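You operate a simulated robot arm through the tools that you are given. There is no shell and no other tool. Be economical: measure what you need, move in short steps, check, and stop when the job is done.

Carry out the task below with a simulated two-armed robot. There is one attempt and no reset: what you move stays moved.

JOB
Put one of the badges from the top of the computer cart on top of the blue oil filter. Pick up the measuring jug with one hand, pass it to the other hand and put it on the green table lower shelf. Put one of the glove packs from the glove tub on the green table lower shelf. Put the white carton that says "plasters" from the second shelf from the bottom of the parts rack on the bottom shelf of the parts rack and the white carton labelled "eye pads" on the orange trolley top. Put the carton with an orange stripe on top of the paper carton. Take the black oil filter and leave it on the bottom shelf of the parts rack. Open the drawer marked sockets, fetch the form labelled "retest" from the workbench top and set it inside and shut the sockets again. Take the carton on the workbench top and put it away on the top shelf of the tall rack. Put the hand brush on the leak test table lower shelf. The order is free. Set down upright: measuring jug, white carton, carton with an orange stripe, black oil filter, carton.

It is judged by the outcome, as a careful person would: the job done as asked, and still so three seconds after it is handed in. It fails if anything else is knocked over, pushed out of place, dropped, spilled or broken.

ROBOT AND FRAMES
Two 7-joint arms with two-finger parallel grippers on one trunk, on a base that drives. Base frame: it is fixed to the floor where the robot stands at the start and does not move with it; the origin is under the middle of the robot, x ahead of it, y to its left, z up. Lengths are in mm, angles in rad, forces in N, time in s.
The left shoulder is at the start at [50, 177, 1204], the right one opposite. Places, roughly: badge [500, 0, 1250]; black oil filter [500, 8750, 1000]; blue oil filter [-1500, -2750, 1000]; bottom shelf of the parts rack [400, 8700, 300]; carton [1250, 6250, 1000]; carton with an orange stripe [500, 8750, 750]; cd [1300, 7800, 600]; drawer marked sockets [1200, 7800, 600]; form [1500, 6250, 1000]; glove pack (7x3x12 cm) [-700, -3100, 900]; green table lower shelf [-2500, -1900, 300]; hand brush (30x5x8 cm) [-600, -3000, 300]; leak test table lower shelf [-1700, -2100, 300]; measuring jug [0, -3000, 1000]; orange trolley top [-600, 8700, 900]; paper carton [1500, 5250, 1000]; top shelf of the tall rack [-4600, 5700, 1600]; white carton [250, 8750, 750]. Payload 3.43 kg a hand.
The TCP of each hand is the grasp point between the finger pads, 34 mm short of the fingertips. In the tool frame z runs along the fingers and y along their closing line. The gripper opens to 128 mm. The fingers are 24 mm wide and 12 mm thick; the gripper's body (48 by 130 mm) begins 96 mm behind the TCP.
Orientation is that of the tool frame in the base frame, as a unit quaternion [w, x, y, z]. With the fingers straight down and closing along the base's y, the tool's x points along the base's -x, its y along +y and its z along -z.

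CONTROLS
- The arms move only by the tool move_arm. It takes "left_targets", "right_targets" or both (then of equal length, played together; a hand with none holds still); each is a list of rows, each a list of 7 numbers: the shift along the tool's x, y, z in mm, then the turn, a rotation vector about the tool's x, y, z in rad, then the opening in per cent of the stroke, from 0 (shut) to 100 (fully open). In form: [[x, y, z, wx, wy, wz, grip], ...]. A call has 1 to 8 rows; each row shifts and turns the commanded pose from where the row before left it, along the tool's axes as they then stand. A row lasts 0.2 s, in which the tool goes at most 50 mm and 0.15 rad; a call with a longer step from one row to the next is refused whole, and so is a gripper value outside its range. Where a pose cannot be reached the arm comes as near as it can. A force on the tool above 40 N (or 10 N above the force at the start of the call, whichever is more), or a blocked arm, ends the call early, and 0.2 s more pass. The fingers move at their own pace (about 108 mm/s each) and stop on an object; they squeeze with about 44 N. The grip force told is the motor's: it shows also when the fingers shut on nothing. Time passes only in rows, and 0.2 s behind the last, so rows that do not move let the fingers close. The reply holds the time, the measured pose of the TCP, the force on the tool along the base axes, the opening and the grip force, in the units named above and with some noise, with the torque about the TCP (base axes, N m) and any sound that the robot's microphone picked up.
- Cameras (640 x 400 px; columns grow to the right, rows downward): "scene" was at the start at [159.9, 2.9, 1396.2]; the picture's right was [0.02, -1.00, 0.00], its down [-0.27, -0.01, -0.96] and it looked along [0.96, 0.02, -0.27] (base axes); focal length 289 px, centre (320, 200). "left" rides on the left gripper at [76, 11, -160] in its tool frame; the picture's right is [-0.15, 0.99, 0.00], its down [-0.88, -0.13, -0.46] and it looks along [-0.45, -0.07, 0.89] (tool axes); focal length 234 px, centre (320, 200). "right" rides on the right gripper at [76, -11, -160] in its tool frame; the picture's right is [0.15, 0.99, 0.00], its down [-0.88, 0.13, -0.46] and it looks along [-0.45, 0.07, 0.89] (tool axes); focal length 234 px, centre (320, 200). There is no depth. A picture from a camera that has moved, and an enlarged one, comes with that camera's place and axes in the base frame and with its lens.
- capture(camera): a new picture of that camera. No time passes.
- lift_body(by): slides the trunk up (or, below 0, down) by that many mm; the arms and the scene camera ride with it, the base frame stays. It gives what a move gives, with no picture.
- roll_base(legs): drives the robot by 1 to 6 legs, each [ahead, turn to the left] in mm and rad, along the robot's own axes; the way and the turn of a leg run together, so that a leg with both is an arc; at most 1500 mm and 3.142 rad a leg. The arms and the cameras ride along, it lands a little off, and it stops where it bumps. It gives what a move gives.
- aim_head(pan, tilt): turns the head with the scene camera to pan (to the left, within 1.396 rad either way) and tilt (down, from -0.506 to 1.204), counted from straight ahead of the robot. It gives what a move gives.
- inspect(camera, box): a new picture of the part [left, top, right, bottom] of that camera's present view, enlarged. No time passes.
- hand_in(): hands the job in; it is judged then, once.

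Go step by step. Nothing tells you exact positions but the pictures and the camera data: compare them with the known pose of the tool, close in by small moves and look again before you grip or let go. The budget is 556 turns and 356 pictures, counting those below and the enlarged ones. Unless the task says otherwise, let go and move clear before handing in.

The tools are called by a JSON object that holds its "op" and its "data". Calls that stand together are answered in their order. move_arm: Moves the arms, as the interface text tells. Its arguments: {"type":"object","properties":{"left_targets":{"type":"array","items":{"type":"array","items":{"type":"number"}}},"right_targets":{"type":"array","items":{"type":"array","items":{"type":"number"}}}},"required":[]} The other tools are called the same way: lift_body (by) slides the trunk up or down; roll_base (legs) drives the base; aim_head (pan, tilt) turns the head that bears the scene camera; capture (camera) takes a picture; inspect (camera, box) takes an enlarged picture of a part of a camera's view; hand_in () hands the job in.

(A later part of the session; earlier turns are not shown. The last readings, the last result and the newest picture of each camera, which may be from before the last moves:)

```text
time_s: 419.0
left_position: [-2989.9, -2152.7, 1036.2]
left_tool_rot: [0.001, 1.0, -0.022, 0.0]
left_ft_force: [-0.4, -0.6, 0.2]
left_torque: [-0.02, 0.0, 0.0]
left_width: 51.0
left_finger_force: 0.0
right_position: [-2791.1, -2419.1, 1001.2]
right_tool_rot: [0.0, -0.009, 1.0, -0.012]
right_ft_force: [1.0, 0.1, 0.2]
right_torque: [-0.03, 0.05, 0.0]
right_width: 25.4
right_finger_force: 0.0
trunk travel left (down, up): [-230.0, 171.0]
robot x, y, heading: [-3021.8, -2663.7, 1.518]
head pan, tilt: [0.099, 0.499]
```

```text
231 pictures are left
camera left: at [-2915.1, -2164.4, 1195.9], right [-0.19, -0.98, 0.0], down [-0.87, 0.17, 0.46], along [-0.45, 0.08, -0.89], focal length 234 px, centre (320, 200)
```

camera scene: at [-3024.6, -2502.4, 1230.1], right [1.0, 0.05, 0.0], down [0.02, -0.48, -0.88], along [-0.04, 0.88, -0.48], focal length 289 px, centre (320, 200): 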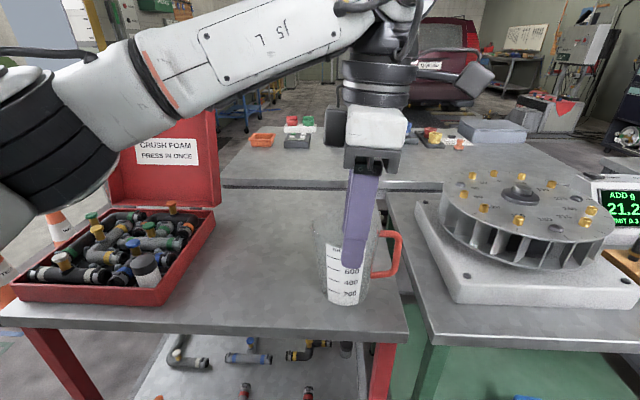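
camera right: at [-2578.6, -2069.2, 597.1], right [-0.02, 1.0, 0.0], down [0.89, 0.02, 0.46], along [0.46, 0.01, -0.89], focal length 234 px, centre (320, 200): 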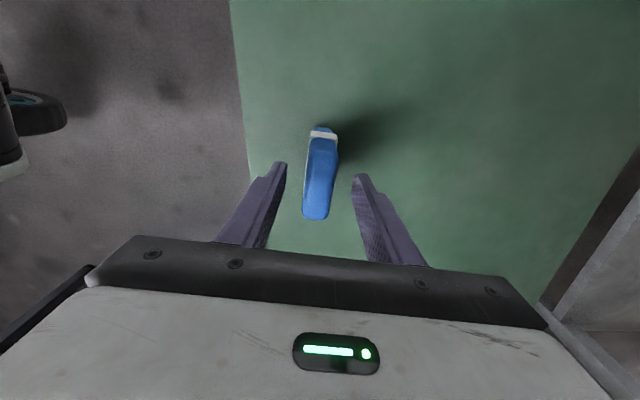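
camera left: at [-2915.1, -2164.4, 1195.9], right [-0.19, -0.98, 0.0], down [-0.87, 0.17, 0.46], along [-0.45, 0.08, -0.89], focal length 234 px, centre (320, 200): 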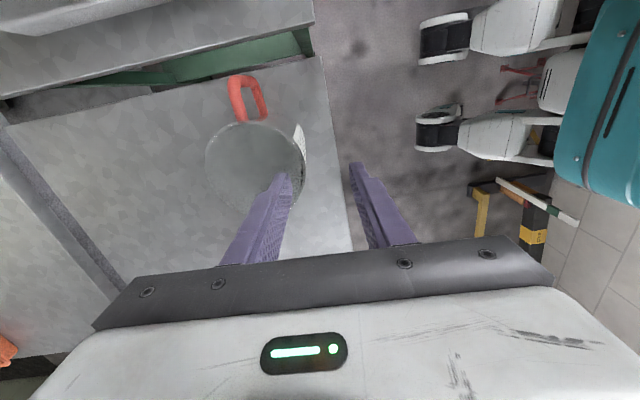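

Near rim wall at about (-2986, -2137). I'll straddle it, descend 86 mm and close on the wall.

{"op": "move_arm", "data": {"left_targets": [[4, -15, 30, 0, 0, 0, 40], [0, 0, 26, 0, 0, 0, 40]]}}

{"op": "capture", "data": {"camera": "left"}}

```text
time_s: 419.6
left_position: [-2987.9, -2136.0, 978.7]
left_tool_rot: [0.003, 1.0, -0.021, 0.0]
left_ft_force: [-0.3, -0.3, 0.2]
left_torque: [0.0, -0.02, 0.0]
left_width: 51.3
left_finger_force: 0.0
right_position: [-2791.4, -2419.4, 1000.0]
right_tool_rot: [-0.001, -0.01, 1.0, -0.013]
right_ft_force: [0.4, -0.1, 0.7]
right_torque: [0.0, 0.01, -0.04]
right_width: 25.6
right_finger_force: 0.2
trunk travel left (down, up): [-230.0, 171.0]
robot x, y, heading: [-3020.1, -2663.2, 1.515]
head pan, tilt: [0.099, 0.499]
```

```text
230 pictures are left
camera left: at [-2911.1, -2148.8, 1138.9], right [-0.19, -0.98, 0.0], down [-0.87, 0.17, 0.45], along [-0.45, 0.08, -0.89], focal length 234 px, centre (320, 200)
```

left: 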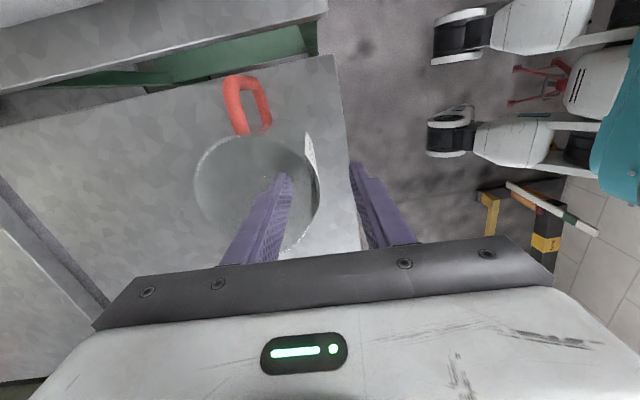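

{"op": "move_arm", "data": {"left_targets": [[0, 0, 30, 0, 0, 0, 40], [0, 0, 0, 0, 0, 0, 0], [0, 0, 0, 0, 0, 0, 0], [0, 0, 0, 0, 0, 0, 0]]}}

{"op": "move_arm", "data": {"left_targets": [[0, 0, -15, 0, 0, 0, 0], [0, 0, -30, 0, 0, 0, 0], [0, 0, -30, 0, 0, 0, 0]]}}

{"op": "capture", "data": {"camera": "scene"}}

```text
time_s: 420.6
left_position: [-2985.5, -2137.2, 952.6]
left_tool_rot: [0.0, 1.0, -0.021, 0.0]
left_ft_force: [0.6, 4.6, 9.4]
left_torque: [1.58, -0.05, -0.05]
left_width: 3.2
left_finger_force: 37.8
right_position: [-2791.4, -2420.3, 1000.5]
right_tool_rot: [0.0, -0.011, 1.0, -0.012]
right_ft_force: [-0.3, 0.0, 0.5]
right_torque: [0.0, 0.01, 0.01]
right_width: 25.5
right_finger_force: 0.0
trunk travel left (down, up): [-230.0, 171.0]
robot x, y, heading: [-3017.6, -2661.4, 1.516]
head pan, tilt: [0.099, 0.499]
```

```text
time_s: 421.4
left_position: [-2987.7, -2138.2, 1024.2]
left_tool_rot: [0.002, 1.0, -0.022, -0.001]
left_ft_force: [-0.1, 0.7, -1.9]
left_torque: [-0.04, 0.0, -0.03]
left_width: 2.3
left_finger_force: 37.2
right_position: [-2790.6, -2418.8, 999.4]
right_tool_rot: [0.0, -0.009, 1.0, -0.012]
right_ft_force: [0.1, 0.0, -0.5]
right_torque: [-0.04, -0.01, 0.01]
right_width: 25.8
right_finger_force: 0.0
trunk travel left (down, up): [-230.0, 171.0]
robot x, y, heading: [-3021.7, -2667.4, 1.521]
head pan, tilt: [0.099, 0.499]
```

```text
229 pictures are left
camera scene: at [-3024.5, -2502.6, 1230.1], right [1.0, 0.05, 0.0], down [0.02, -0.48, -0.88], along [-0.04, 0.88, -0.48], focal length 289 px, centre (320, 200)
```

scene: 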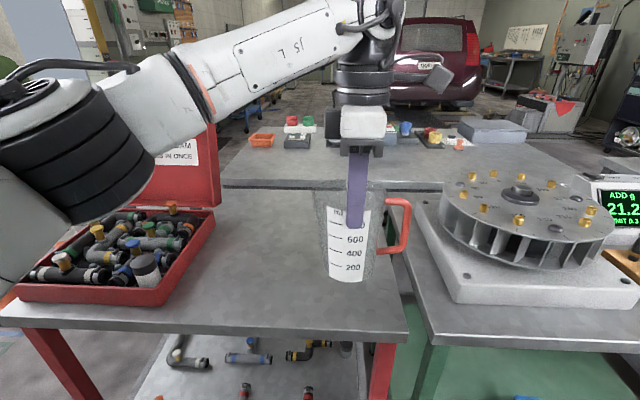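

The jug hangs from its rim, upright. I'll raise the trunk, then reverse away east along the corridor.

{"op": "lift_body", "data": {"by": 165}}

{"op": "roll_base", "data": {"legs": [[0, 1.385], [-640, 0]]}}

{"op": "aim_head", "data": {"pan": -1.2, "tilt": 0.6}}

{"op": "capture", "data": {"camera": "scene"}}

```text
time_s: 423.3
left_position: [-2987.8, -2136.5, 1189.9]
left_tool_rot: [0.002, 1.0, -0.022, 0.001]
left_ft_force: [-0.5, 0.2, -1.5]
left_torque: [-0.08, 0.04, 0.0]
left_width: 2.5
left_finger_force: 36.9
right_position: [-2790.4, -2419.3, 1164.8]
right_tool_rot: [0.0, -0.009, 1.0, -0.012]
right_ft_force: [-0.8, 0.8, -0.1]
right_torque: [-0.01, 0.03, -0.01]
right_width: 25.8
right_finger_force: 0.0
trunk travel left (down, up): [-395.0, 6.0]
robot x, y, heading: [-3021.0, -2665.2, 1.522]
head pan, tilt: [0.099, 0.499]
```

```text
time_s: 430.3
left_position: [-2904.6, -2682.7, 1189.3]
left_tool_rot: [0.002, 0.786, 0.619, 0.002]
left_ft_force: [0.1, -0.9, -0.3]
left_torque: [0.02, -0.05, -0.01]
left_width: 2.2
left_finger_force: 36.8
right_position: [-2589.7, -2544.4, 1165.5]
right_tool_rot: [0.007, -0.643, 0.766, -0.01]
right_ft_force: [-0.1, 0.5, 0.6]
right_torque: [0.0, -0.05, 0.02]
right_width: 25.5
right_finger_force: 0.1
trunk travel left (down, up): [-395.0, 6.0]
robot x, y, heading: [-2390.3, -2815.9, 2.894]
head pan, tilt: [0.099, 0.499]
```

```text
time_s: 431.8
left_position: [-2904.5, -2683.6, 1188.7]
left_tool_rot: [0.001, 0.786, 0.618, 0.001]
left_ft_force: [-0.1, -0.3, -0.9]
left_torque: [0.0, -0.05, 0.01]
left_width: 2.3
left_finger_force: 36.7
right_position: [-2588.3, -2545.5, 1165.9]
right_tool_rot: [0.007, -0.643, 0.766, -0.009]
right_ft_force: [0.5, -0.3, 0.4]
right_torque: [-0.01, 0.0, -0.02]
right_width: 25.5
right_finger_force: 0.0
trunk travel left (down, up): [-395.0, 6.0]
robot x, y, heading: [-2390.7, -2817.3, 2.899]
head pan, tilt: [-1.201, 0.6]
```

```text
228 pictures are left
camera scene: at [-2476.4, -2712.2, 1386.0], right [0.99, 0.12, 0.0], down [0.07, -0.56, -0.83], along [-0.1, 0.82, -0.56], focal length 289 px, centre (320, 200)
```

scene: 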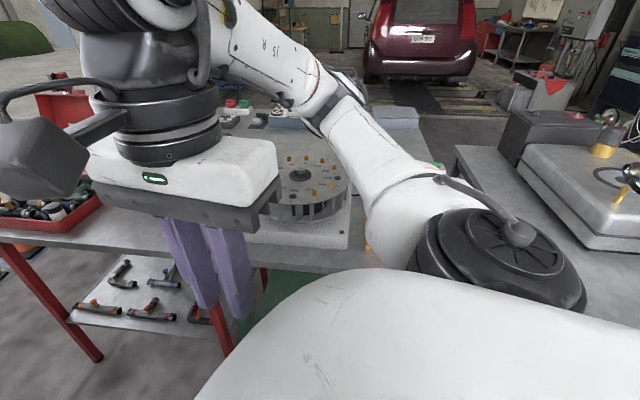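

The right elbow sticks out at shoulder height. I'll bring the right hand toward the middle to pull it in, and check.

{"op": "move_arm", "data": {"right_targets": [[25, 35, 0, 0, 0, 0, 20], [25, 35, 0, 0, 0, 0, 20], [25, 35, 0, 0, 0, 0, 20], [25, 35, 0, 0, 0, 0, 20]]}}

{"op": "capture", "data": {"camera": "scene"}}

```text
time_s: 432.8
left_position: [-2904.9, -2684.5, 1188.8]
left_tool_rot: [0.001, 0.786, 0.618, 0.002]
left_ft_force: [-0.1, 0.3, 0.0]
left_torque: [0.0, -0.06, 0.03]
left_width: 1.8
left_finger_force: 36.9
right_position: [-2745.6, -2621.2, 1163.1]
right_tool_rot: [0.009, -0.643, 0.766, -0.008]
right_ft_force: [-0.3, -0.3, -0.3]
right_torque: [0.06, -0.03, 0.0]
right_width: 25.5
right_finger_force: 0.1
trunk travel left (down, up): [-395.0, 6.0]
robot x, y, heading: [-2393.2, -2818.9, 2.902]
head pan, tilt: [-1.201, 0.6]
```

```text
227 pictures are left
camera scene: at [-2477.1, -2712.8, 1386.0], right [0.99, 0.12, 0.0], down [0.07, -0.56, -0.83], along [-0.1, 0.82, -0.56], focal length 289 px, centre (320, 200)
```

scene: 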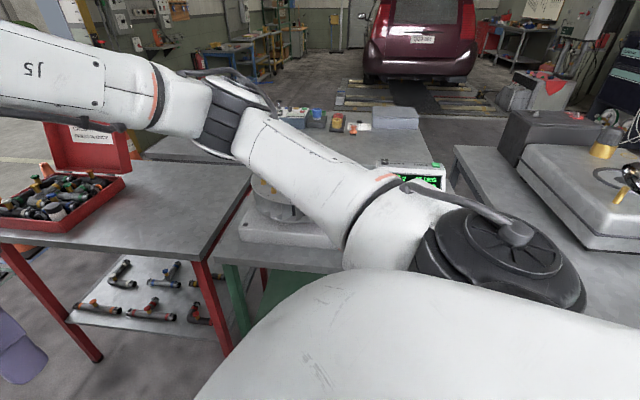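

Better: the elbow is now well in. I'll raise the right hand, turn to face the green table at an angle, and lower the trunk and the jug.

{"op": "move_arm", "data": {"right_targets": [[0, 0, -45, 0, 0, 0, 20], [0, 0, -45, 0, 0, 0, 20]]}}

{"op": "roll_base", "data": {"legs": [[-24, 0], [0, -1.0]]}}

{"op": "lift_body", "data": {"by": -395}}

{"op": "aim_head", "data": {"pan": -0.1, "tilt": 0.6}}

{"op": "capture", "data": {"camera": "scene"}}

```text
time_s: 433.4
left_position: [-2903.1, -2684.2, 1190.6]
left_tool_rot: [0.002, 0.786, 0.618, 0.001]
left_ft_force: [-0.1, 0.2, -1.6]
left_torque: [-0.02, -0.04, 0.03]
left_width: 2.2
left_finger_force: 37.4
right_position: [-2745.3, -2617.6, 1253.4]
right_tool_rot: [0.008, -0.643, 0.766, -0.01]
right_ft_force: [0.5, 0.0, 0.0]
right_torque: [0.02, 0.0, -0.01]
right_width: 25.8
right_finger_force: 0.1
trunk travel left (down, up): [-395.0, 6.0]
robot x, y, heading: [-2395.5, -2816.8, 2.895]
head pan, tilt: [-1.201, 0.6]
```

```text
time_s: 436.7
left_position: [-2534.0, -2322.2, 1188.6]
left_tool_rot: [0.002, 0.986, 0.167, 0.0]
left_ft_force: [0.2, 0.6, -1.1]
left_torque: [-0.03, 0.01, 0.0]
left_width: 1.8
left_finger_force: 36.3
right_position: [-2393.6, -2419.4, 1252.5]
right_tool_rot: [0.003, -0.198, 0.98, -0.013]
right_ft_force: [-0.1, -0.2, 0.0]
right_torque: [0.0, 0.04, -0.01]
right_width: 25.7
right_finger_force: 0.0
trunk travel left (down, up): [-395.0, 6.0]
robot x, y, heading: [-2369.8, -2822.9, 1.897]
head pan, tilt: [-1.201, 0.6]
```

```text
time_s: 440.5
left_position: [-2535.1, -2322.0, 793.8]
left_tool_rot: [0.001, 0.986, 0.167, 0.0]
left_ft_force: [-0.3, -0.2, -0.5]
left_torque: [-0.06, -0.01, 0.01]
left_width: 2.2
left_finger_force: 37.0
right_position: [-2394.4, -2419.3, 858.8]
right_tool_rot: [0.002, -0.198, 0.98, -0.012]
right_ft_force: [0.4, 0.4, -0.4]
right_torque: [-0.04, -0.04, 0.0]
right_width: 25.7
right_finger_force: 0.0
trunk travel left (down, up): [0.0, 401.0]
robot x, y, heading: [-2367.1, -2825.4, 1.897]
head pan, tilt: [-1.201, 0.6]
```

```text
time_s: 441.9
left_position: [-2534.2, -2320.8, 793.9]
left_tool_rot: [0.001, 0.986, 0.167, 0.001]
left_ft_force: [-0.3, -0.1, -1.3]
left_torque: [-0.06, -0.04, 0.0]
left_width: 2.0
left_finger_force: 36.1
right_position: [-2394.2, -2419.1, 858.0]
right_tool_rot: [0.003, -0.198, 0.98, -0.012]
right_ft_force: [0.7, 0.5, -0.5]
right_torque: [0.02, -0.04, 0.02]
right_width: 25.8
right_finger_force: 0.1
trunk travel left (down, up): [0.0, 401.0]
robot x, y, heading: [-2370.5, -2821.0, 1.899]
head pan, tilt: [-0.099, 0.6]
```

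```text
226 pictures are left
camera scene: at [-2416.6, -2670.3, 991.0], right [0.97, 0.22, 0.0], down [0.13, -0.55, -0.82], along [-0.19, 0.8, -0.57], focal length 289 px, centre (320, 200)
```

scene: 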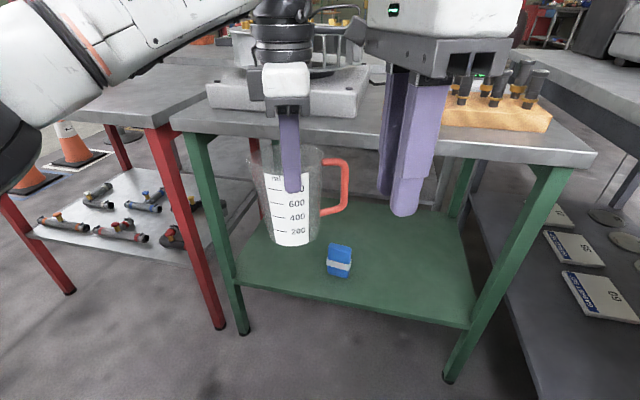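

{"op": "move_arm", "data": {"left_targets": [[0, 0, 45, 0, 0, 0, 0], [0, 0, 45, 0, 0, 0, 0], [0, 0, 45, 0, 0, 0, 0], [0, 0, 45, 0, 0, 0, 0], [0, 0, 45, 0, 0, 0, 0], [0, 0, 45, 0, 0, 0, 0], [0, -20, 42, 0, 0, 0, 0], [0, -40, 0, 0, 0, 0, 0]]}}

{"op": "capture", "data": {"camera": "scene"}}

```text
time_s: 443.7
left_position: [-2552.6, -2267.4, 480.6]
left_tool_rot: [0.002, 0.986, 0.165, 0.001]
left_ft_force: [-0.2, 0.1, -1.6]
left_torque: [-0.07, -0.03, 0.05]
left_width: 2.1
left_finger_force: 36.8
right_position: [-2394.6, -2420.8, 857.8]
right_tool_rot: [0.003, -0.197, 0.98, -0.012]
right_ft_force: [0.1, 0.0, -0.2]
right_torque: [-0.02, -0.01, -0.02]
right_width: 25.6
right_finger_force: 0.0
trunk travel left (down, up): [0.0, 401.0]
robot x, y, heading: [-2371.5, -2823.0, 1.898]
head pan, tilt: [-0.099, 0.6]
```

```text
225 pictures are left
camera scene: at [-2416.6, -2670.2, 991.0], right [0.97, 0.23, 0.0], down [0.13, -0.55, -0.82], along [-0.19, 0.8, -0.57], focal length 289 px, centre (320, 200)
```

scene: 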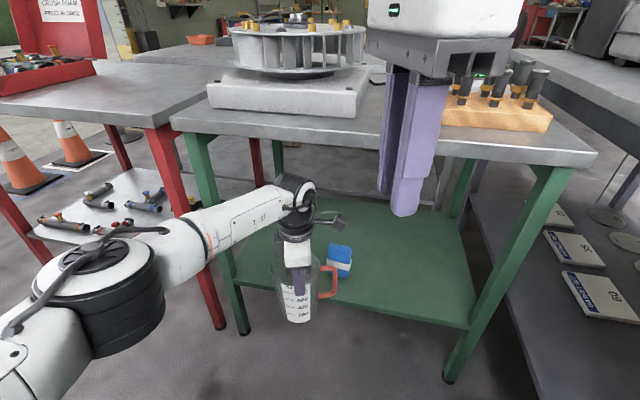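

The jug needs about 75 mm more clearance from the glove pack, so I'll shift the hand left.

{"op": "move_arm", "data": {"left_targets": [[-40, 0, 0, 0, 0, 0, 0], [-38, 0, 0, 0, 0, 0, 0]]}}

{"op": "roll_base", "data": {"legs": [[100, 0]]}}

{"op": "capture", "data": {"camera": "scene"}}

{"op": "capture", "data": {"camera": "left"}}

```text
time_s: 444.3
left_position: [-2625.2, -2291.4, 482.0]
left_tool_rot: [0.002, 0.986, 0.165, 0.0]
left_ft_force: [-0.5, 0.1, -0.6]
left_torque: [-0.08, 0.01, -0.01]
left_width: 2.1
left_finger_force: 37.1
right_position: [-2393.4, -2418.5, 857.0]
right_tool_rot: [0.002, -0.197, 0.98, -0.011]
right_ft_force: [0.0, 0.5, 0.1]
right_torque: [0.01, 0.02, 0.02]
right_width: 25.7
right_finger_force: 0.1
trunk travel left (down, up): [0.0, 401.0]
robot x, y, heading: [-2372.6, -2823.0, 1.895]
head pan, tilt: [-0.099, 0.6]
```

```text
time_s: 445.4
left_position: [-2657.6, -2198.0, 482.2]
left_tool_rot: [0.001, 0.986, 0.166, 0.0]
left_ft_force: [0.5, -0.5, -0.7]
left_torque: [-0.03, 0.0, 0.01]
left_width: 2.0
left_finger_force: 36.7
right_position: [-2425.3, -2324.8, 858.5]
right_tool_rot: [0.003, -0.198, 0.98, -0.012]
right_ft_force: [-0.6, -0.3, 0.1]
right_torque: [0.01, 0.03, 0.03]
right_width: 25.7
right_finger_force: 0.1
trunk travel left (down, up): [0.0, 401.0]
robot x, y, heading: [-2401.9, -2727.0, 1.898]
head pan, tilt: [-0.099, 0.6]
```

```text
224 pictures are left
camera scene: at [-2448.4, -2576.6, 991.0], right [0.97, 0.23, 0.0], down [0.13, -0.55, -0.83], along [-0.19, 0.8, -0.56], focal length 289 px, centre (320, 200)
```

scene: 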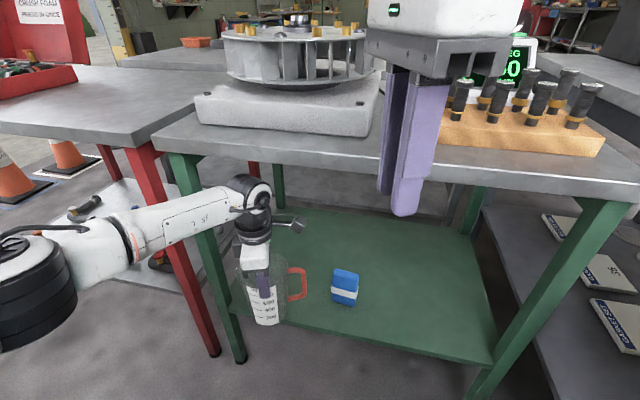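

```text
223 pictures are left
camera left: at [-2582.2, -2182.3, 642.7], right [0.19, -0.98, 0.0], down [-0.88, -0.16, 0.45], along [-0.45, -0.09, -0.89], focal length 234 px, centre (320, 200)
```

left: 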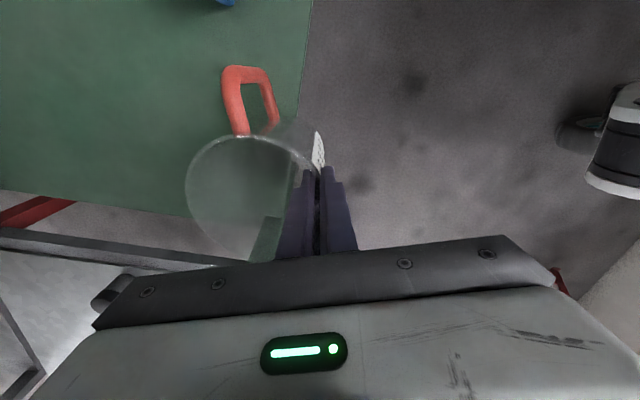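

{"op": "move_arm", "data": {"left_targets": [[0, 0, 9, 0, 0, 0, 0]]}}

{"op": "roll_base", "data": {"legs": [[50, 0]]}}

{"op": "inspect", "data": {"camera": "scene", "box": [180, 150, 360, 370]}}

```text
time_s: 445.8
left_position: [-2657.7, -2198.2, 474.4]
left_tool_rot: [0.001, 0.986, 0.167, 0.0]
left_ft_force: [-0.2, -0.8, -1.1]
left_torque: [-0.08, -0.04, 0.01]
left_width: 1.9
left_finger_force: 36.6
right_position: [-2424.8, -2326.3, 857.4]
right_tool_rot: [0.003, -0.198, 0.98, -0.012]
right_ft_force: [0.3, -0.2, 0.5]
right_torque: [0.02, 0.01, -0.02]
right_width: 25.7
right_finger_force: 0.1
trunk travel left (down, up): [0.0, 401.0]
robot x, y, heading: [-2400.8, -2729.2, 1.899]
head pan, tilt: [-0.099, 0.6]
```

```text
time_s: 446.7
left_position: [-2673.4, -2149.7, 473.0]
left_tool_rot: [0.002, 0.986, 0.166, 0.001]
left_ft_force: [0.5, 0.5, -1.3]
left_torque: [-0.09, -0.02, 0.0]
left_width: 1.9
left_finger_force: 37.0
right_position: [-2439.7, -2279.5, 858.1]
right_tool_rot: [0.003, -0.196, 0.98, -0.012]
right_ft_force: [-0.2, 0.1, -0.8]
right_torque: [-0.02, 0.04, 0.01]
right_width: 25.5
right_finger_force: 0.1
trunk travel left (down, up): [0.0, 401.0]
robot x, y, heading: [-2418.6, -2681.3, 1.895]
head pan, tilt: [-0.099, 0.6]
```

```text
1.82 times, centred on (270, 260) of scene
camera zoom: at [-2464.3, -2529.1, 991.0], right [0.97, 0.22, 0.0], down [0.13, -0.55, -0.83], along [-0.18, 0.8, -0.56], focal length 526 px, centre (411, 91)
```

zoom: 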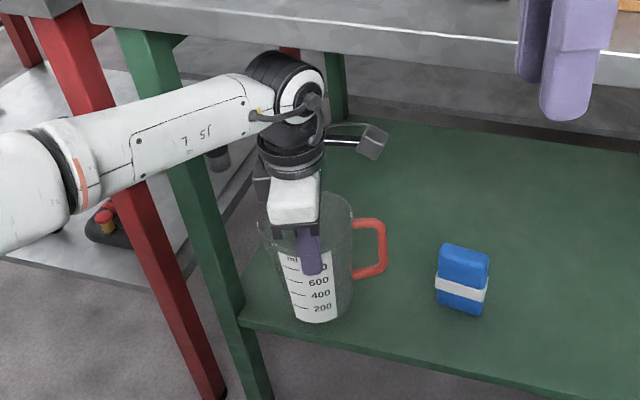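

{"op": "roll_base", "data": {"legs": [[22, 0]]}}

{"op": "move_arm", "data": {"left_targets": [[0, 0, 4, 0, 0, 0, 0], [0, 0, 4, 0, 0, 0, 0], [0, 0, 3, 0, 0, 0, 0]]}}

```text
time_s: 447.5
left_position: [-2680.1, -2130.7, 474.1]
left_tool_rot: [0.001, 0.986, 0.165, 0.0]
left_ft_force: [0.1, -0.2, -1.4]
left_torque: [-0.07, -0.03, -0.01]
left_width: 2.1
left_finger_force: 36.8
right_position: [-2447.8, -2258.0, 858.6]
right_tool_rot: [0.002, -0.197, 0.98, -0.012]
right_ft_force: [0.0, -0.1, 0.6]
right_torque: [-0.03, 0.01, 0.02]
right_width: 25.6
right_finger_force: 0.2
trunk travel left (down, up): [0.0, 401.0]
robot x, y, heading: [-2426.1, -2664.5, 1.895]
head pan, tilt: [-0.099, 0.6]
```

```text
time_s: 448.3
left_position: [-2680.2, -2130.3, 461.4]
left_tool_rot: [0.002, 0.986, 0.166, 0.0]
left_ft_force: [-0.3, -0.1, -1.5]
left_torque: [-0.05, -0.03, -0.02]
left_width: 2.0
left_finger_force: 36.8
right_position: [-2446.8, -2257.5, 857.1]
right_tool_rot: [0.002, -0.197, 0.98, -0.013]
right_ft_force: [-0.3, 0.0, 0.8]
right_torque: [0.01, 0.01, 0.01]
right_width: 25.7
right_finger_force: 0.0
trunk travel left (down, up): [0.0, 401.0]
robot x, y, heading: [-2427.6, -2661.9, 1.898]
head pan, tilt: [-0.099, 0.6]
```

{"op": "move_arm", "data": {"left_targets": [[0, 0, 3, 0, 0, 0, 0], [0, 0, 3, 0, 0, 0, 0], [0, 0, 3, 0, 0, 0, 0]]}}

{"op": "inspect", "data": {"camera": "scene", "box": [200, 170, 380, 390]}}

```text
time_s: 449.1
left_position: [-2680.2, -2130.5, 455.9]
left_tool_rot: [0.001, 0.986, 0.167, 0.0]
left_ft_force: [-0.2, -2.6, 8.0]
left_torque: [0.25, 0.26, 0.11]
left_width: 2.2
left_finger_force: 36.7
right_position: [-2448.8, -2258.8, 858.6]
right_tool_rot: [0.002, -0.197, 0.98, -0.01]
right_ft_force: [0.3, -0.1, 0.3]
right_torque: [0.05, 0.0, 0.01]
right_width: 25.7
right_finger_force: 0.1
trunk travel left (down, up): [0.0, 401.0]
robot x, y, heading: [-2423.9, -2659.6, 1.895]
head pan, tilt: [-0.099, 0.6]
```

```text
1.82 times, centred on (290, 280) of scene
camera zoom: at [-2471.0, -2509.3, 991.4], right [0.97, 0.22, 0.0], down [0.13, -0.55, -0.83], along [-0.19, 0.8, -0.56], focal length 526 px, centre (374, 54)
```

zoom: 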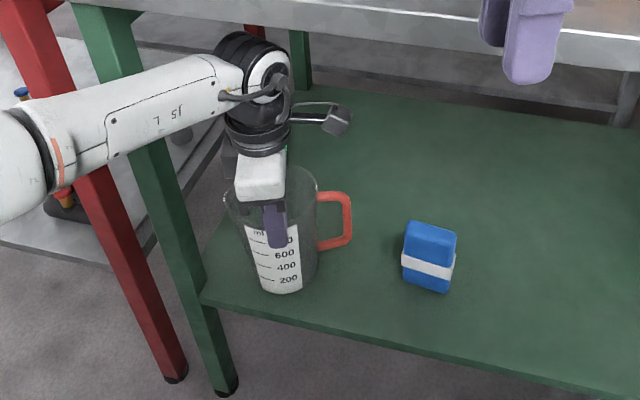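

{"op": "move_arm", "data": {"left_targets": [[0, 0, 2, 0, 0, 0, 0], [0, 0, 2, 0, 0, 0, 0]]}}

```text
time_s: 449.7
left_position: [-2679.7, -2131.0, 453.3]
left_tool_rot: [-0.001, 0.986, 0.165, 0.001]
left_ft_force: [2.6, -10.5, 29.9]
left_torque: [0.83, 0.81, 0.18]
left_width: 2.7
left_finger_force: 37.0
right_position: [-2447.4, -2259.6, 859.8]
right_tool_rot: [0.002, -0.197, 0.98, -0.01]
right_ft_force: [-0.1, 0.6, 0.6]
right_torque: [0.0, 0.0, -0.01]
right_width: 25.6
right_finger_force: 0.1
trunk travel left (down, up): [0.0, 401.0]
robot x, y, heading: [-2423.6, -2659.4, 1.897]
head pan, tilt: [-0.099, 0.6]
```

The jug is seated (30 N). There's no headroom to lift straight out under the table, so I'll open wide, pitch the hand forward, and withdraw over the rim.

{"op": "move_arm", "data": {"left_targets": [[0, 0, -2, 0, 0, 0, 40], [0, 0, 0, 0, 0, 0, 100], [0, 0, 0, 0, 0, 0, 100], [0, 0, 0, 0, 0, 0, 100]]}}

{"op": "capture", "data": {"camera": "left"}}

```text
time_s: 450.7
left_position: [-2680.5, -2130.1, 450.7]
left_tool_rot: [0.001, 0.986, 0.166, 0.0]
left_ft_force: [-0.1, 0.6, 0.0]
left_torque: [0.0, -0.02, 0.01]
left_width: 128.0
left_finger_force: 0.0
right_position: [-2447.3, -2258.6, 857.6]
right_tool_rot: [0.002, -0.197, 0.98, -0.012]
right_ft_force: [0.7, 0.3, 0.1]
right_torque: [0.01, 0.03, 0.0]
right_width: 25.7
right_finger_force: 0.0
trunk travel left (down, up): [0.0, 401.0]
robot x, y, heading: [-2423.5, -2664.5, 1.896]
head pan, tilt: [-0.099, 0.6]
```

```text
220 pictures are left
camera left: at [-2604.6, -2114.2, 611.2], right [0.19, -0.98, 0.0], down [-0.88, -0.16, 0.45], along [-0.45, -0.09, -0.89], focal length 234 px, centre (320, 200)
```

left: 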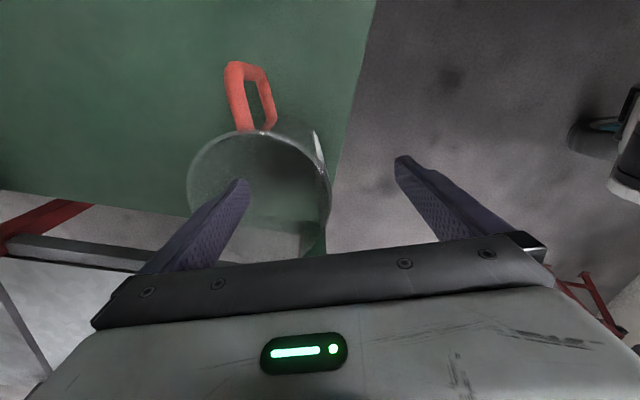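

{"op": "move_arm", "data": {"left_targets": [[0, 0, -3, 0.13, 0, 0, 100], [0, 0, -3, 0.13, 0, 0, 100], [0, 0, -3, 0.13, 0, 0, 100], [0, 0, -3, 0.13, 0, 0, 100], [0, 0, 0, 0.13, 0, 0, 100], [0, 0, 0, 0.13, 0, 0, 100]]}}

{"op": "capture", "data": {"camera": "left"}}

{"op": "capture", "data": {"camera": "scene"}}

```text
time_s: 452.1
left_position: [-2679.4, -2130.7, 463.6]
left_tool_rot: [-0.374, 0.912, 0.155, -0.063]
left_ft_force: [0.0, 0.1, -0.6]
left_torque: [0.01, -0.01, -0.03]
left_width: 128.0
left_finger_force: 0.0
right_position: [-2447.5, -2257.6, 858.4]
right_tool_rot: [0.002, -0.197, 0.98, -0.012]
right_ft_force: [1.1, -1.3, -0.3]
right_torque: [-0.01, 0.02, -0.01]
right_width: 25.7
right_finger_force: 0.1
trunk travel left (down, up): [0.0, 401.0]
robot x, y, heading: [-2425.0, -2658.9, 1.897]
head pan, tilt: [-0.099, 0.6]
```

```text
219 pictures are left
camera left: at [-2568.0, -2219.5, 569.8], right [0.09, -0.71, -0.69], down [-0.76, -0.5, 0.41], along [-0.65, 0.49, -0.59], focal length 234 px, centre (320, 200)
```

left: 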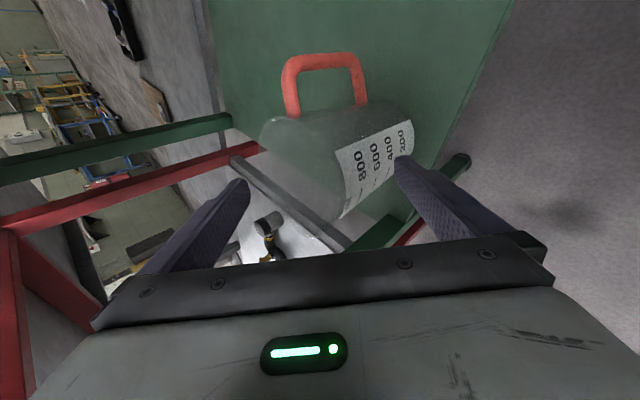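

```text
218 pictures are left
camera scene: at [-2471.2, -2508.7, 991.1], right [0.97, 0.22, 0.0], down [0.13, -0.55, -0.83], along [-0.19, 0.8, -0.56], focal length 289 px, centre (320, 200)
```

scene: 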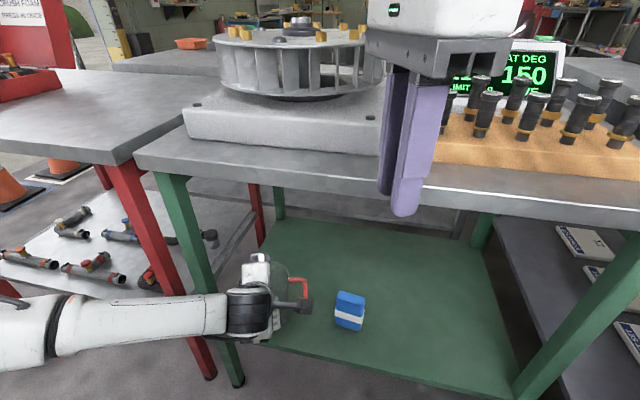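

{"op": "move_arm", "data": {"left_targets": [[0, -14, -14, 0, 0, 0, 100], [0, -7, -7, 0, 0, 0, 100]]}}

{"op": "roll_base", "data": {"legs": [[-150, 0]]}}

{"op": "capture", "data": {"camera": "scene"}}

```text
time_s: 452.7
left_position: [-2679.3, -2133.6, 492.5]
left_tool_rot: [-0.374, 0.913, 0.153, -0.063]
left_ft_force: [-0.9, -0.9, 0.4]
left_torque: [0.01, -0.01, 0.0]
left_width: 127.8
left_finger_force: 0.0
right_position: [-2448.0, -2257.6, 859.5]
right_tool_rot: [0.001, -0.197, 0.98, -0.012]
right_ft_force: [-0.1, -0.4, -0.5]
right_torque: [-0.01, -0.03, -0.04]
right_width: 25.6
right_finger_force: 0.0
trunk travel left (down, up): [0.0, 401.0]
robot x, y, heading: [-2426.9, -2663.5, 1.892]
head pan, tilt: [-0.099, 0.6]
```

```text
time_s: 454.1
left_position: [-2631.1, -2273.6, 491.2]
left_tool_rot: [-0.374, 0.912, 0.153, -0.063]
left_ft_force: [0.5, 0.1, 0.1]
left_torque: [-0.02, 0.01, -0.02]
left_width: 127.8
left_finger_force: 0.1
right_position: [-2400.8, -2399.2, 858.7]
right_tool_rot: [0.003, -0.198, 0.98, -0.013]
right_ft_force: [-0.6, -0.7, 0.6]
right_torque: [-0.02, 0.0, 0.02]
right_width: 25.7
right_finger_force: 0.1
trunk travel left (down, up): [0.0, 401.0]
robot x, y, heading: [-2374.7, -2799.8, 1.897]
head pan, tilt: [-0.099, 0.6]
```

```text
217 pictures are left
camera scene: at [-2423.4, -2650.1, 991.0], right [0.97, 0.22, 0.0], down [0.13, -0.55, -0.83], along [-0.19, 0.8, -0.57], focal length 289 px, centre (320, 200)
```

scene: 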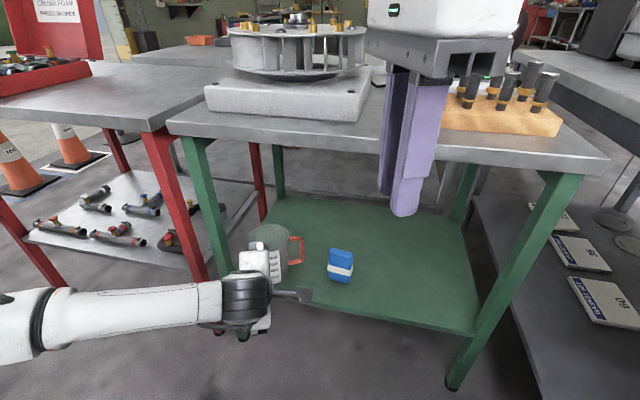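

The jug and glove pack are on the green shelf. That's the south side done; I'll stow the arms high and drive out to the north end.

{"op": "move_arm", "data": {"left_targets": [[0, 0, 0, -0.13, 0, 0, 30], [0, 0, 0, -0.13, 0, 0, 30], [0, 0, 0, -0.13, 0, 0, 30], [0, 0, 0, -0.13, 0, 0, 30], [0, 0, 0, -0.13, 0, 0, 30], [0, 0, 0, -0.13, 0, 0, 30], [0, 10, -45, 0, 0, 0, 30], [0, 10, -45, 0, 0, 0, 30]]}}

{"op": "move_arm", "data": {"left_targets": [[0, 15, -45, 0, 0, 0, 30], [0, 15, -45, 0, 0, 0, 30], [0, 15, -45, 0, 0, 0, 30], [0, 15, -45, 0, 0, 0, 30], [0, 15, -45, 0, 0, 0, 30], [0, 15, -45, 0, 0, 0, 30], [0, 15, -45, 0, 0, 0, 30]]}}

{"op": "lift_body", "data": {"by": 390}}

{"op": "aim_head", "data": {"pan": 0.0, "tilt": 0.5}}

{"op": "roll_base", "data": {"legs": [[0, 1.1]]}}

{"op": "capture", "data": {"camera": "scene"}}

```text
time_s: 455.9
left_position: [-2623.5, -2293.0, 583.5]
left_tool_rot: [0.002, 0.986, 0.165, 0.0]
left_ft_force: [0.5, -0.8, -0.5]
left_torque: [-0.05, -0.02, 0.0]
left_width: 38.2
left_finger_force: 0.1
right_position: [-2400.6, -2398.6, 859.0]
right_tool_rot: [0.002, -0.198, 0.98, -0.012]
right_ft_force: [0.7, -0.4, -1.5]
right_torque: [-0.01, 0.0, 0.02]
right_width: 25.5
right_finger_force: 0.0
trunk travel left (down, up): [0.0, 401.0]
robot x, y, heading: [-2376.9, -2801.7, 1.901]
head pan, tilt: [-0.099, 0.6]
```

```text
time_s: 457.5
left_position: [-2590.4, -2389.4, 898.2]
left_tool_rot: [0.002, 0.986, 0.166, 0.001]
left_ft_force: [0.5, 0.0, 0.8]
left_torque: [-0.05, -0.01, 0.0]
left_width: 38.5
left_finger_force: 0.0
right_position: [-2401.4, -2398.8, 857.2]
right_tool_rot: [0.003, -0.198, 0.98, -0.013]
right_ft_force: [0.0, 0.9, -0.3]
right_torque: [-0.02, 0.01, 0.03]
right_width: 25.7
right_finger_force: 0.1
trunk travel left (down, up): [0.0, 401.0]
robot x, y, heading: [-2380.1, -2804.0, 1.899]
head pan, tilt: [-0.099, 0.6]
```

```text
time_s: 461.3
left_position: [-2590.5, -2388.9, 1286.8]
left_tool_rot: [0.002, 0.986, 0.166, 0.0]
left_ft_force: [-0.3, -0.1, 0.4]
left_torque: [-0.01, 0.01, 0.04]
left_width: 38.6
left_finger_force: 0.1
right_position: [-2400.2, -2398.6, 1248.1]
right_tool_rot: [0.002, -0.197, 0.98, -0.011]
right_ft_force: [-0.8, 0.4, 0.5]
right_torque: [0.0, -0.01, 0.01]
right_width: 25.6
right_finger_force: 0.0
trunk travel left (down, up): [-390.0, 11.0]
robot x, y, heading: [-2379.2, -2800.0, 1.899]
head pan, tilt: [-0.099, 0.6]
```

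```text
time_s: 461.9
left_position: [-2590.1, -2388.1, 1287.6]
left_tool_rot: [0.002, 0.986, 0.166, 0.0]
left_ft_force: [-0.1, -1.4, -0.5]
left_torque: [-0.04, 0.01, 0.0]
left_width: 38.5
left_finger_force: 0.1
right_position: [-2400.5, -2399.9, 1248.0]
right_tool_rot: [0.002, -0.198, 0.98, -0.012]
right_ft_force: [-0.4, -0.1, -0.1]
right_torque: [-0.01, 0.03, 0.0]
right_width: 25.4
right_finger_force: 0.0
trunk travel left (down, up): [-390.0, 11.0]
robot x, y, heading: [-2377.9, -2803.9, 1.896]
head pan, tilt: [0.0, 0.499]
```

```text
time_s: 465.1
left_position: [-2844.1, -2813.5, 1287.3]
left_tool_rot: [0.002, 0.748, 0.664, 0.001]
left_ft_force: [-0.1, -0.2, 0.1]
left_torque: [0.02, -0.01, -0.06]
left_width: 38.3
left_finger_force: 0.1
right_position: [-2751.4, -2647.4, 1248.2]
right_tool_rot: [0.008, -0.687, 0.727, -0.009]
right_ft_force: [0.3, -0.2, -0.7]
right_torque: [0.04, 0.01, 0.01]
right_width: 25.5
right_finger_force: 0.0
trunk travel left (down, up): [-390.0, 11.0]
robot x, y, heading: [-2376.2, -2806.7, 3.022]
head pan, tilt: [0.0, 0.499]
```

```text
216 pictures are left
camera scene: at [-2540.9, -2782.7, 1390.1], right [0.13, 0.99, 0.0], down [0.47, -0.06, -0.88], along [-0.87, 0.11, -0.48], focal length 289 px, centre (320, 200)
```

scene: 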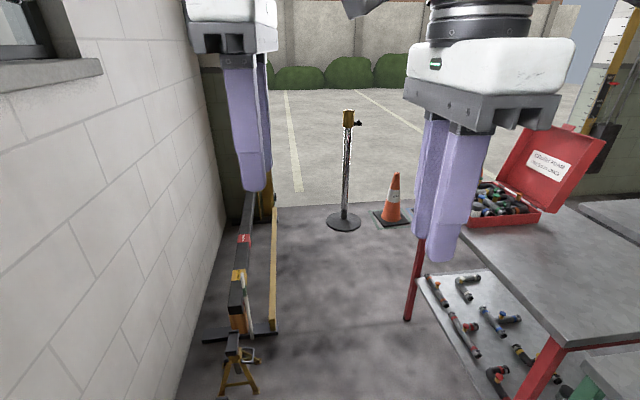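

{"op": "aim_head", "data": {"pan": 0.1, "tilt": 0.9}}

{"op": "capture", "data": {"camera": "scene"}}

```text
time_s: 466.0
left_position: [-2843.7, -2812.0, 1287.7]
left_tool_rot: [0.002, 0.748, 0.664, 0.001]
left_ft_force: [0.6, 0.5, -0.1]
left_torque: [0.01, -0.02, -0.03]
left_width: 38.5
left_finger_force: 0.0
right_position: [-2751.6, -2647.1, 1249.1]
right_tool_rot: [0.008, -0.688, 0.726, -0.009]
right_ft_force: [-0.2, -0.3, -0.2]
right_torque: [0.01, 0.0, 0.0]
right_width: 25.7
right_finger_force: 0.0
trunk travel left (down, up): [-390.0, 11.0]
robot x, y, heading: [-2380.1, -2803.9, 3.015]
head pan, tilt: [0.099, 0.901]
```

```text
215 pictures are left
camera scene: at [-2526.0, -2791.8, 1356.3], right [0.03, 1.0, 0.0], down [0.78, -0.02, -0.62], along [-0.62, 0.02, -0.78], focal length 289 px, centre (320, 200)
```

scene: 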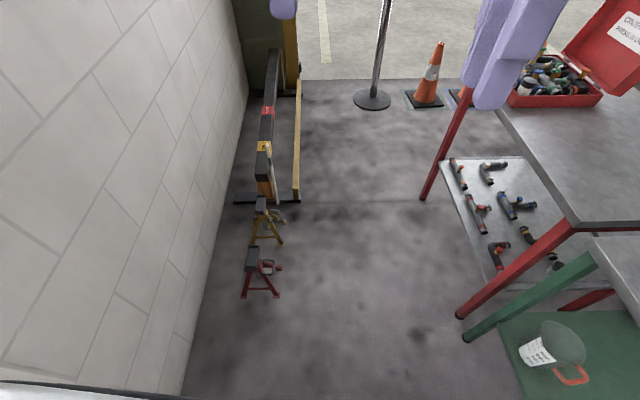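

{"op": "aim_head", "data": {"pan": 0.0, "tilt": 0.35}}

{"op": "roll_base", "data": {"legs": [[0, -0.135], [950, 0], [0, 0.075], [770, 0], [0, -1.39]]}}

{"op": "roll_base", "data": {"legs": [[1100, 0], [1050, 0], [0, -1.55]]}}

{"op": "capture", "data": {"camera": "scene"}}

```text
time_s: 467.0
left_position: [-2843.9, -2813.1, 1288.1]
left_tool_rot: [0.001, 0.748, 0.663, 0.002]
left_ft_force: [0.3, -0.1, 0.1]
left_torque: [-0.02, -0.01, -0.02]
left_width: 38.2
left_finger_force: 0.0
right_position: [-2751.7, -2646.3, 1248.1]
right_tool_rot: [0.008, -0.687, 0.727, -0.009]
right_ft_force: [-0.4, -0.8, 0.7]
right_torque: [-0.04, -0.03, 0.04]
right_width: 25.6
right_finger_force: 0.1
trunk travel left (down, up): [-390.0, 11.0]
robot x, y, heading: [-2382.3, -2801.1, 3.016]
head pan, tilt: [0.0, 0.351]
```

```text
time_s: 480.2
left_position: [-4116.2, -1939.9, 1286.8]
left_tool_rot: [0.002, 1.0, -0.009, 0.0]
left_ft_force: [-0.1, -0.1, 0.3]
left_torque: [-0.03, 0.04, -0.01]
left_width: 38.7
left_finger_force: 0.0
right_position: [-3940.9, -2014.7, 1248.2]
right_tool_rot: [0.0, -0.021, 1.0, -0.012]
right_ft_force: [0.1, -0.3, -0.4]
right_torque: [0.01, -0.03, -0.01]
right_width: 25.5
right_finger_force: 0.1
trunk travel left (down, up): [-390.0, 11.0]
robot x, y, heading: [-4062.8, -2401.7, 1.544]
head pan, tilt: [0.0, 0.351]
```

```text
time_s: 494.7
left_position: [-3500.9, -223.9, 1287.6]
left_tool_rot: [-0.001, -0.683, 0.73, 0.002]
left_ft_force: [-0.5, -1.1, -0.6]
left_torque: [-0.01, 0.02, 0.01]
left_width: 38.8
left_finger_force: 0.0
right_position: [-3583.9, -393.2, 1247.0]
right_tool_rot: [-0.008, 0.708, 0.706, -0.01]
right_ft_force: [-1.1, -0.4, -0.1]
right_torque: [0.0, 0.01, 0.01]
right_width: 25.6
right_finger_force: 0.0
trunk travel left (down, up): [-390.0, 11.0]
robot x, y, heading: [-3963.9, -256.4, -0.073]
head pan, tilt: [0.0, 0.351]
```

```text
214 pictures are left
camera scene: at [-3806.3, -268.8, 1403.8], right [-0.07, -1.0, 0.0], down [-0.34, 0.03, -0.94], along [0.94, -0.07, -0.34], focal length 289 px, centre (320, 200)
```

scene: 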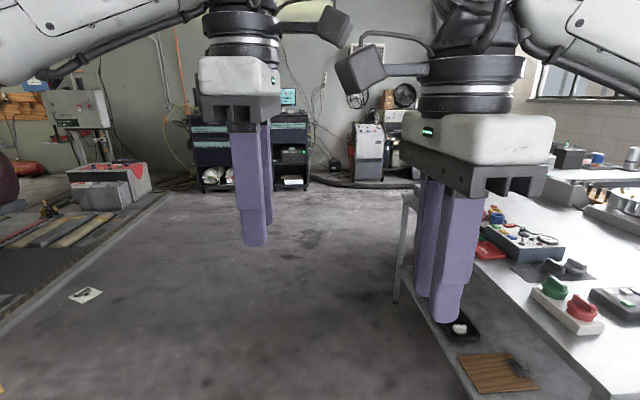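

{"op": "roll_base", "data": {"legs": [[0, 0.085], [1500, 0], [1500, 0], [650, 0], [0, 1.5]]}}

{"op": "capture", "data": {"camera": "scene"}}

```text
time_s: 516.6
left_position: [-321.2, 279.6, 1288.1]
left_tool_rot: [0.002, 0.999, -0.037, 0.001]
left_ft_force: [0.1, 1.1, 0.6]
left_torque: [-0.02, -0.04, 0.0]
left_width: 38.5
left_finger_force: 0.0
right_position: [-150.7, 195.0, 1247.8]
right_tool_rot: [0.001, 0.004, 1.0, -0.012]
right_ft_force: [0.3, -0.2, -0.7]
right_torque: [-0.01, 0.02, 0.0]
right_width: 25.5
right_finger_force: 0.0
trunk travel left (down, up): [-390.0, 11.0]
robot x, y, heading: [-288.2, -186.6, 1.491]
head pan, tilt: [0.0, 0.351]
```

```text
213 pictures are left
camera scene: at [-280.0, -22.0, 1403.8], right [1.0, -0.08, 0.0], down [-0.03, -0.34, -0.94], along [0.08, 0.94, -0.34], focal length 289 px, centre (320, 200)
```

scene: 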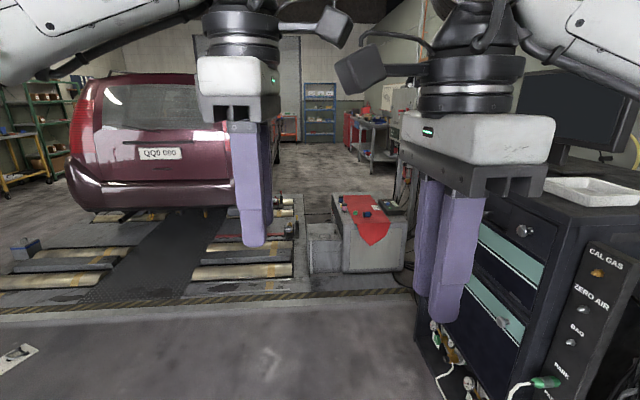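

The direct way north passes a roller bed and a cabinet. I'll inspect that gap closely.

{"op": "inspect", "data": {"camera": "scene", "box": [260, 80, 440, 320]}}

```text
1.67 times, centred on (350, 200) of scene
camera zoom: at [-280.0, -22.0, 1403.8], right [1.0, -0.08, 0.0], down [-0.03, -0.34, -0.94], along [0.08, 0.94, -0.34], focal length 482 px, centre (270, 200)
```

zoom: 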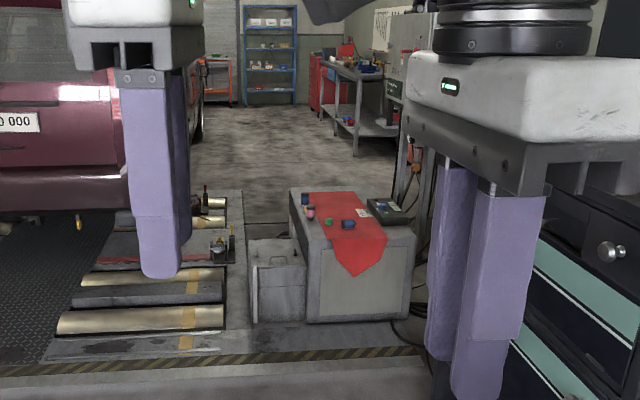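

That gap is too narrow, so I'll take the west side past the car.

{"op": "roll_base", "data": {"legs": [[0, 1.57], [1500, 0], [1500, 0], [500, 0], [0, -1.5]]}}

{"op": "capture", "data": {"camera": "scene"}}

```text
time_s: 541.1
left_position: [-3842.9, 604.1, 1287.2]
left_tool_rot: [0.002, 1.0, -0.003, 0.0]
left_ft_force: [-0.2, -1.2, 0.6]
left_torque: [0.02, 0.03, 0.01]
left_width: 38.2
left_finger_force: 0.0
right_position: [-3667.1, 530.3, 1247.1]
right_tool_rot: [0.001, -0.028, 1.0, -0.013]
right_ft_force: [0.5, -0.9, 0.4]
right_torque: [0.01, 0.0, -0.01]
right_width: 25.8
right_finger_force: 0.0
trunk travel left (down, up): [-390.0, 11.0]
robot x, y, heading: [-3780.5, 141.5, 1.558]
head pan, tilt: [0.0, 0.351]
```

```text
211 pictures are left
camera scene: at [-3782.2, 305.1, 1403.8], right [1.0, -0.02, 0.0], down [-0.01, -0.34, -0.94], along [0.01, 0.94, -0.34], focal length 289 px, centre (320, 200)
```

scene: 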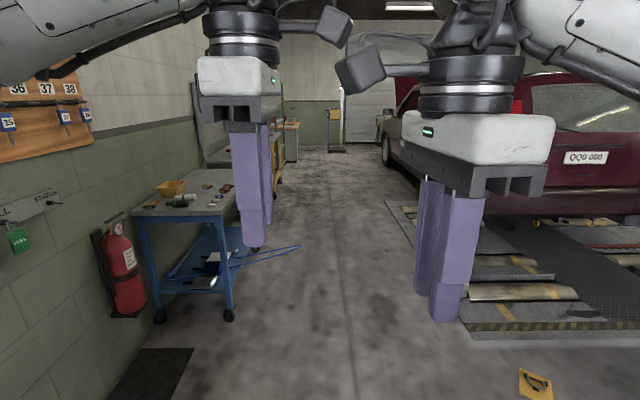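

{"op": "roll_base", "data": {"legs": [[0, -0.07], [1500, 0], [1500, 0], [1400, 0]]}}

{"op": "aim_head", "data": {"pan": 0.5, "tilt": 0.2}}

{"op": "capture", "data": {"camera": "scene"}}

{"op": "aim_head", "data": {"pan": -0.4, "tilt": 0.3}}

{"op": "capture", "data": {"camera": "scene"}}

```text
time_s: 562.6
left_position: [-3493.4, 4993.6, 1287.4]
left_tool_rot: [0.001, 1.0, -0.03, 0.0]
left_ft_force: [0.2, -0.1, -0.7]
left_torque: [-0.01, -0.01, 0.01]
left_width: 38.3
left_finger_force: 0.1
right_position: [-3321.6, 4910.2, 1248.5]
right_tool_rot: [0.0, -0.003, 1.0, -0.012]
right_ft_force: [0.8, -0.1, 0.3]
right_torque: [-0.02, 0.02, -0.01]
right_width: 25.4
right_finger_force: 0.2
trunk travel left (down, up): [-390.0, 11.0]
robot x, y, heading: [-3457.4, 4529.1, 1.507]
head pan, tilt: [0.0, 0.351]
```

```text
time_s: 563.5
left_position: [-3493.6, 4992.8, 1287.8]
left_tool_rot: [0.002, 1.0, -0.029, 0.0]
left_ft_force: [-0.4, 0.5, 0.2]
left_torque: [-0.02, 0.03, 0.01]
left_width: 38.6
left_finger_force: 0.1
right_position: [-3321.5, 4910.3, 1248.2]
right_tool_rot: [0.0, -0.002, 1.0, -0.012]
right_ft_force: [0.0, 0.4, 0.1]
right_torque: [0.01, 0.03, 0.01]
right_width: 25.7
right_finger_force: 0.1
trunk travel left (down, up): [-390.0, 11.0]
robot x, y, heading: [-3451.5, 4531.3, 1.507]
head pan, tilt: [0.499, 0.201]
```

```text
210 pictures are left
camera scene: at [-3493.1, 4684.0, 1417.8], right [0.91, 0.42, 0.0], down [0.08, -0.18, -0.98], along [-0.41, 0.89, -0.2], focal length 289 px, centre (320, 200)
```

scene: 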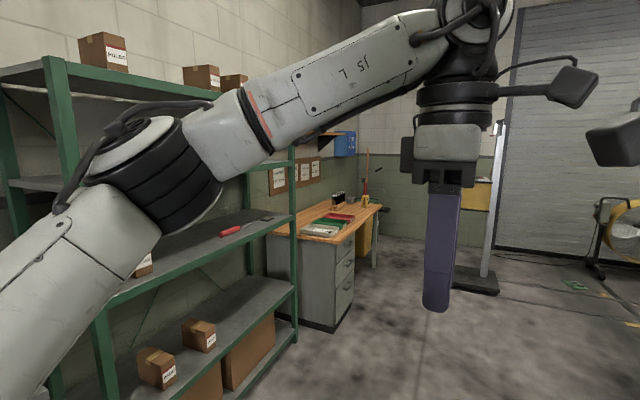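

```text
time_s: 564.7
left_position: [-3493.8, 4993.2, 1286.8]
left_tool_rot: [0.001, 1.0, -0.029, 0.0]
left_ft_force: [-0.9, -0.5, 0.2]
left_torque: [-0.01, 0.02, 0.01]
left_width: 38.5
left_finger_force: 0.0
right_position: [-3321.3, 4911.5, 1247.3]
right_tool_rot: [0.001, -0.004, 1.0, -0.012]
right_ft_force: [-0.6, 0.2, 0.2]
right_torque: [-0.01, 0.0, 0.02]
right_width: 25.5
right_finger_force: 0.2
trunk travel left (down, up): [-390.0, 11.0]
robot x, y, heading: [-3454.6, 4531.1, 1.503]
head pan, tilt: [-0.4, 0.3]
```

```text
209 pictures are left
camera scene: at [-3412.2, 4682.7, 1408.5], right [0.89, -0.45, 0.0], down [-0.13, -0.26, -0.96], along [0.43, 0.85, -0.3], focal length 289 px, centre (320, 200)
```

scene: 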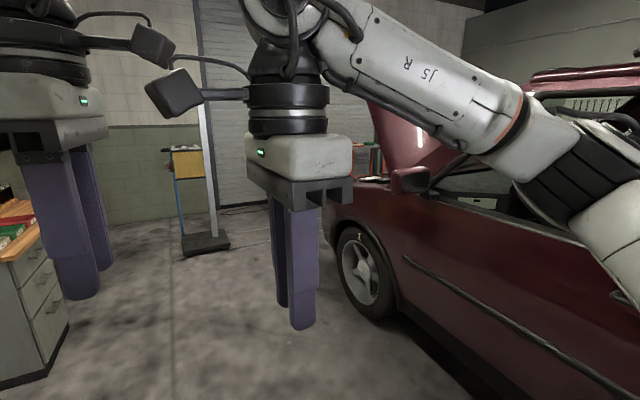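

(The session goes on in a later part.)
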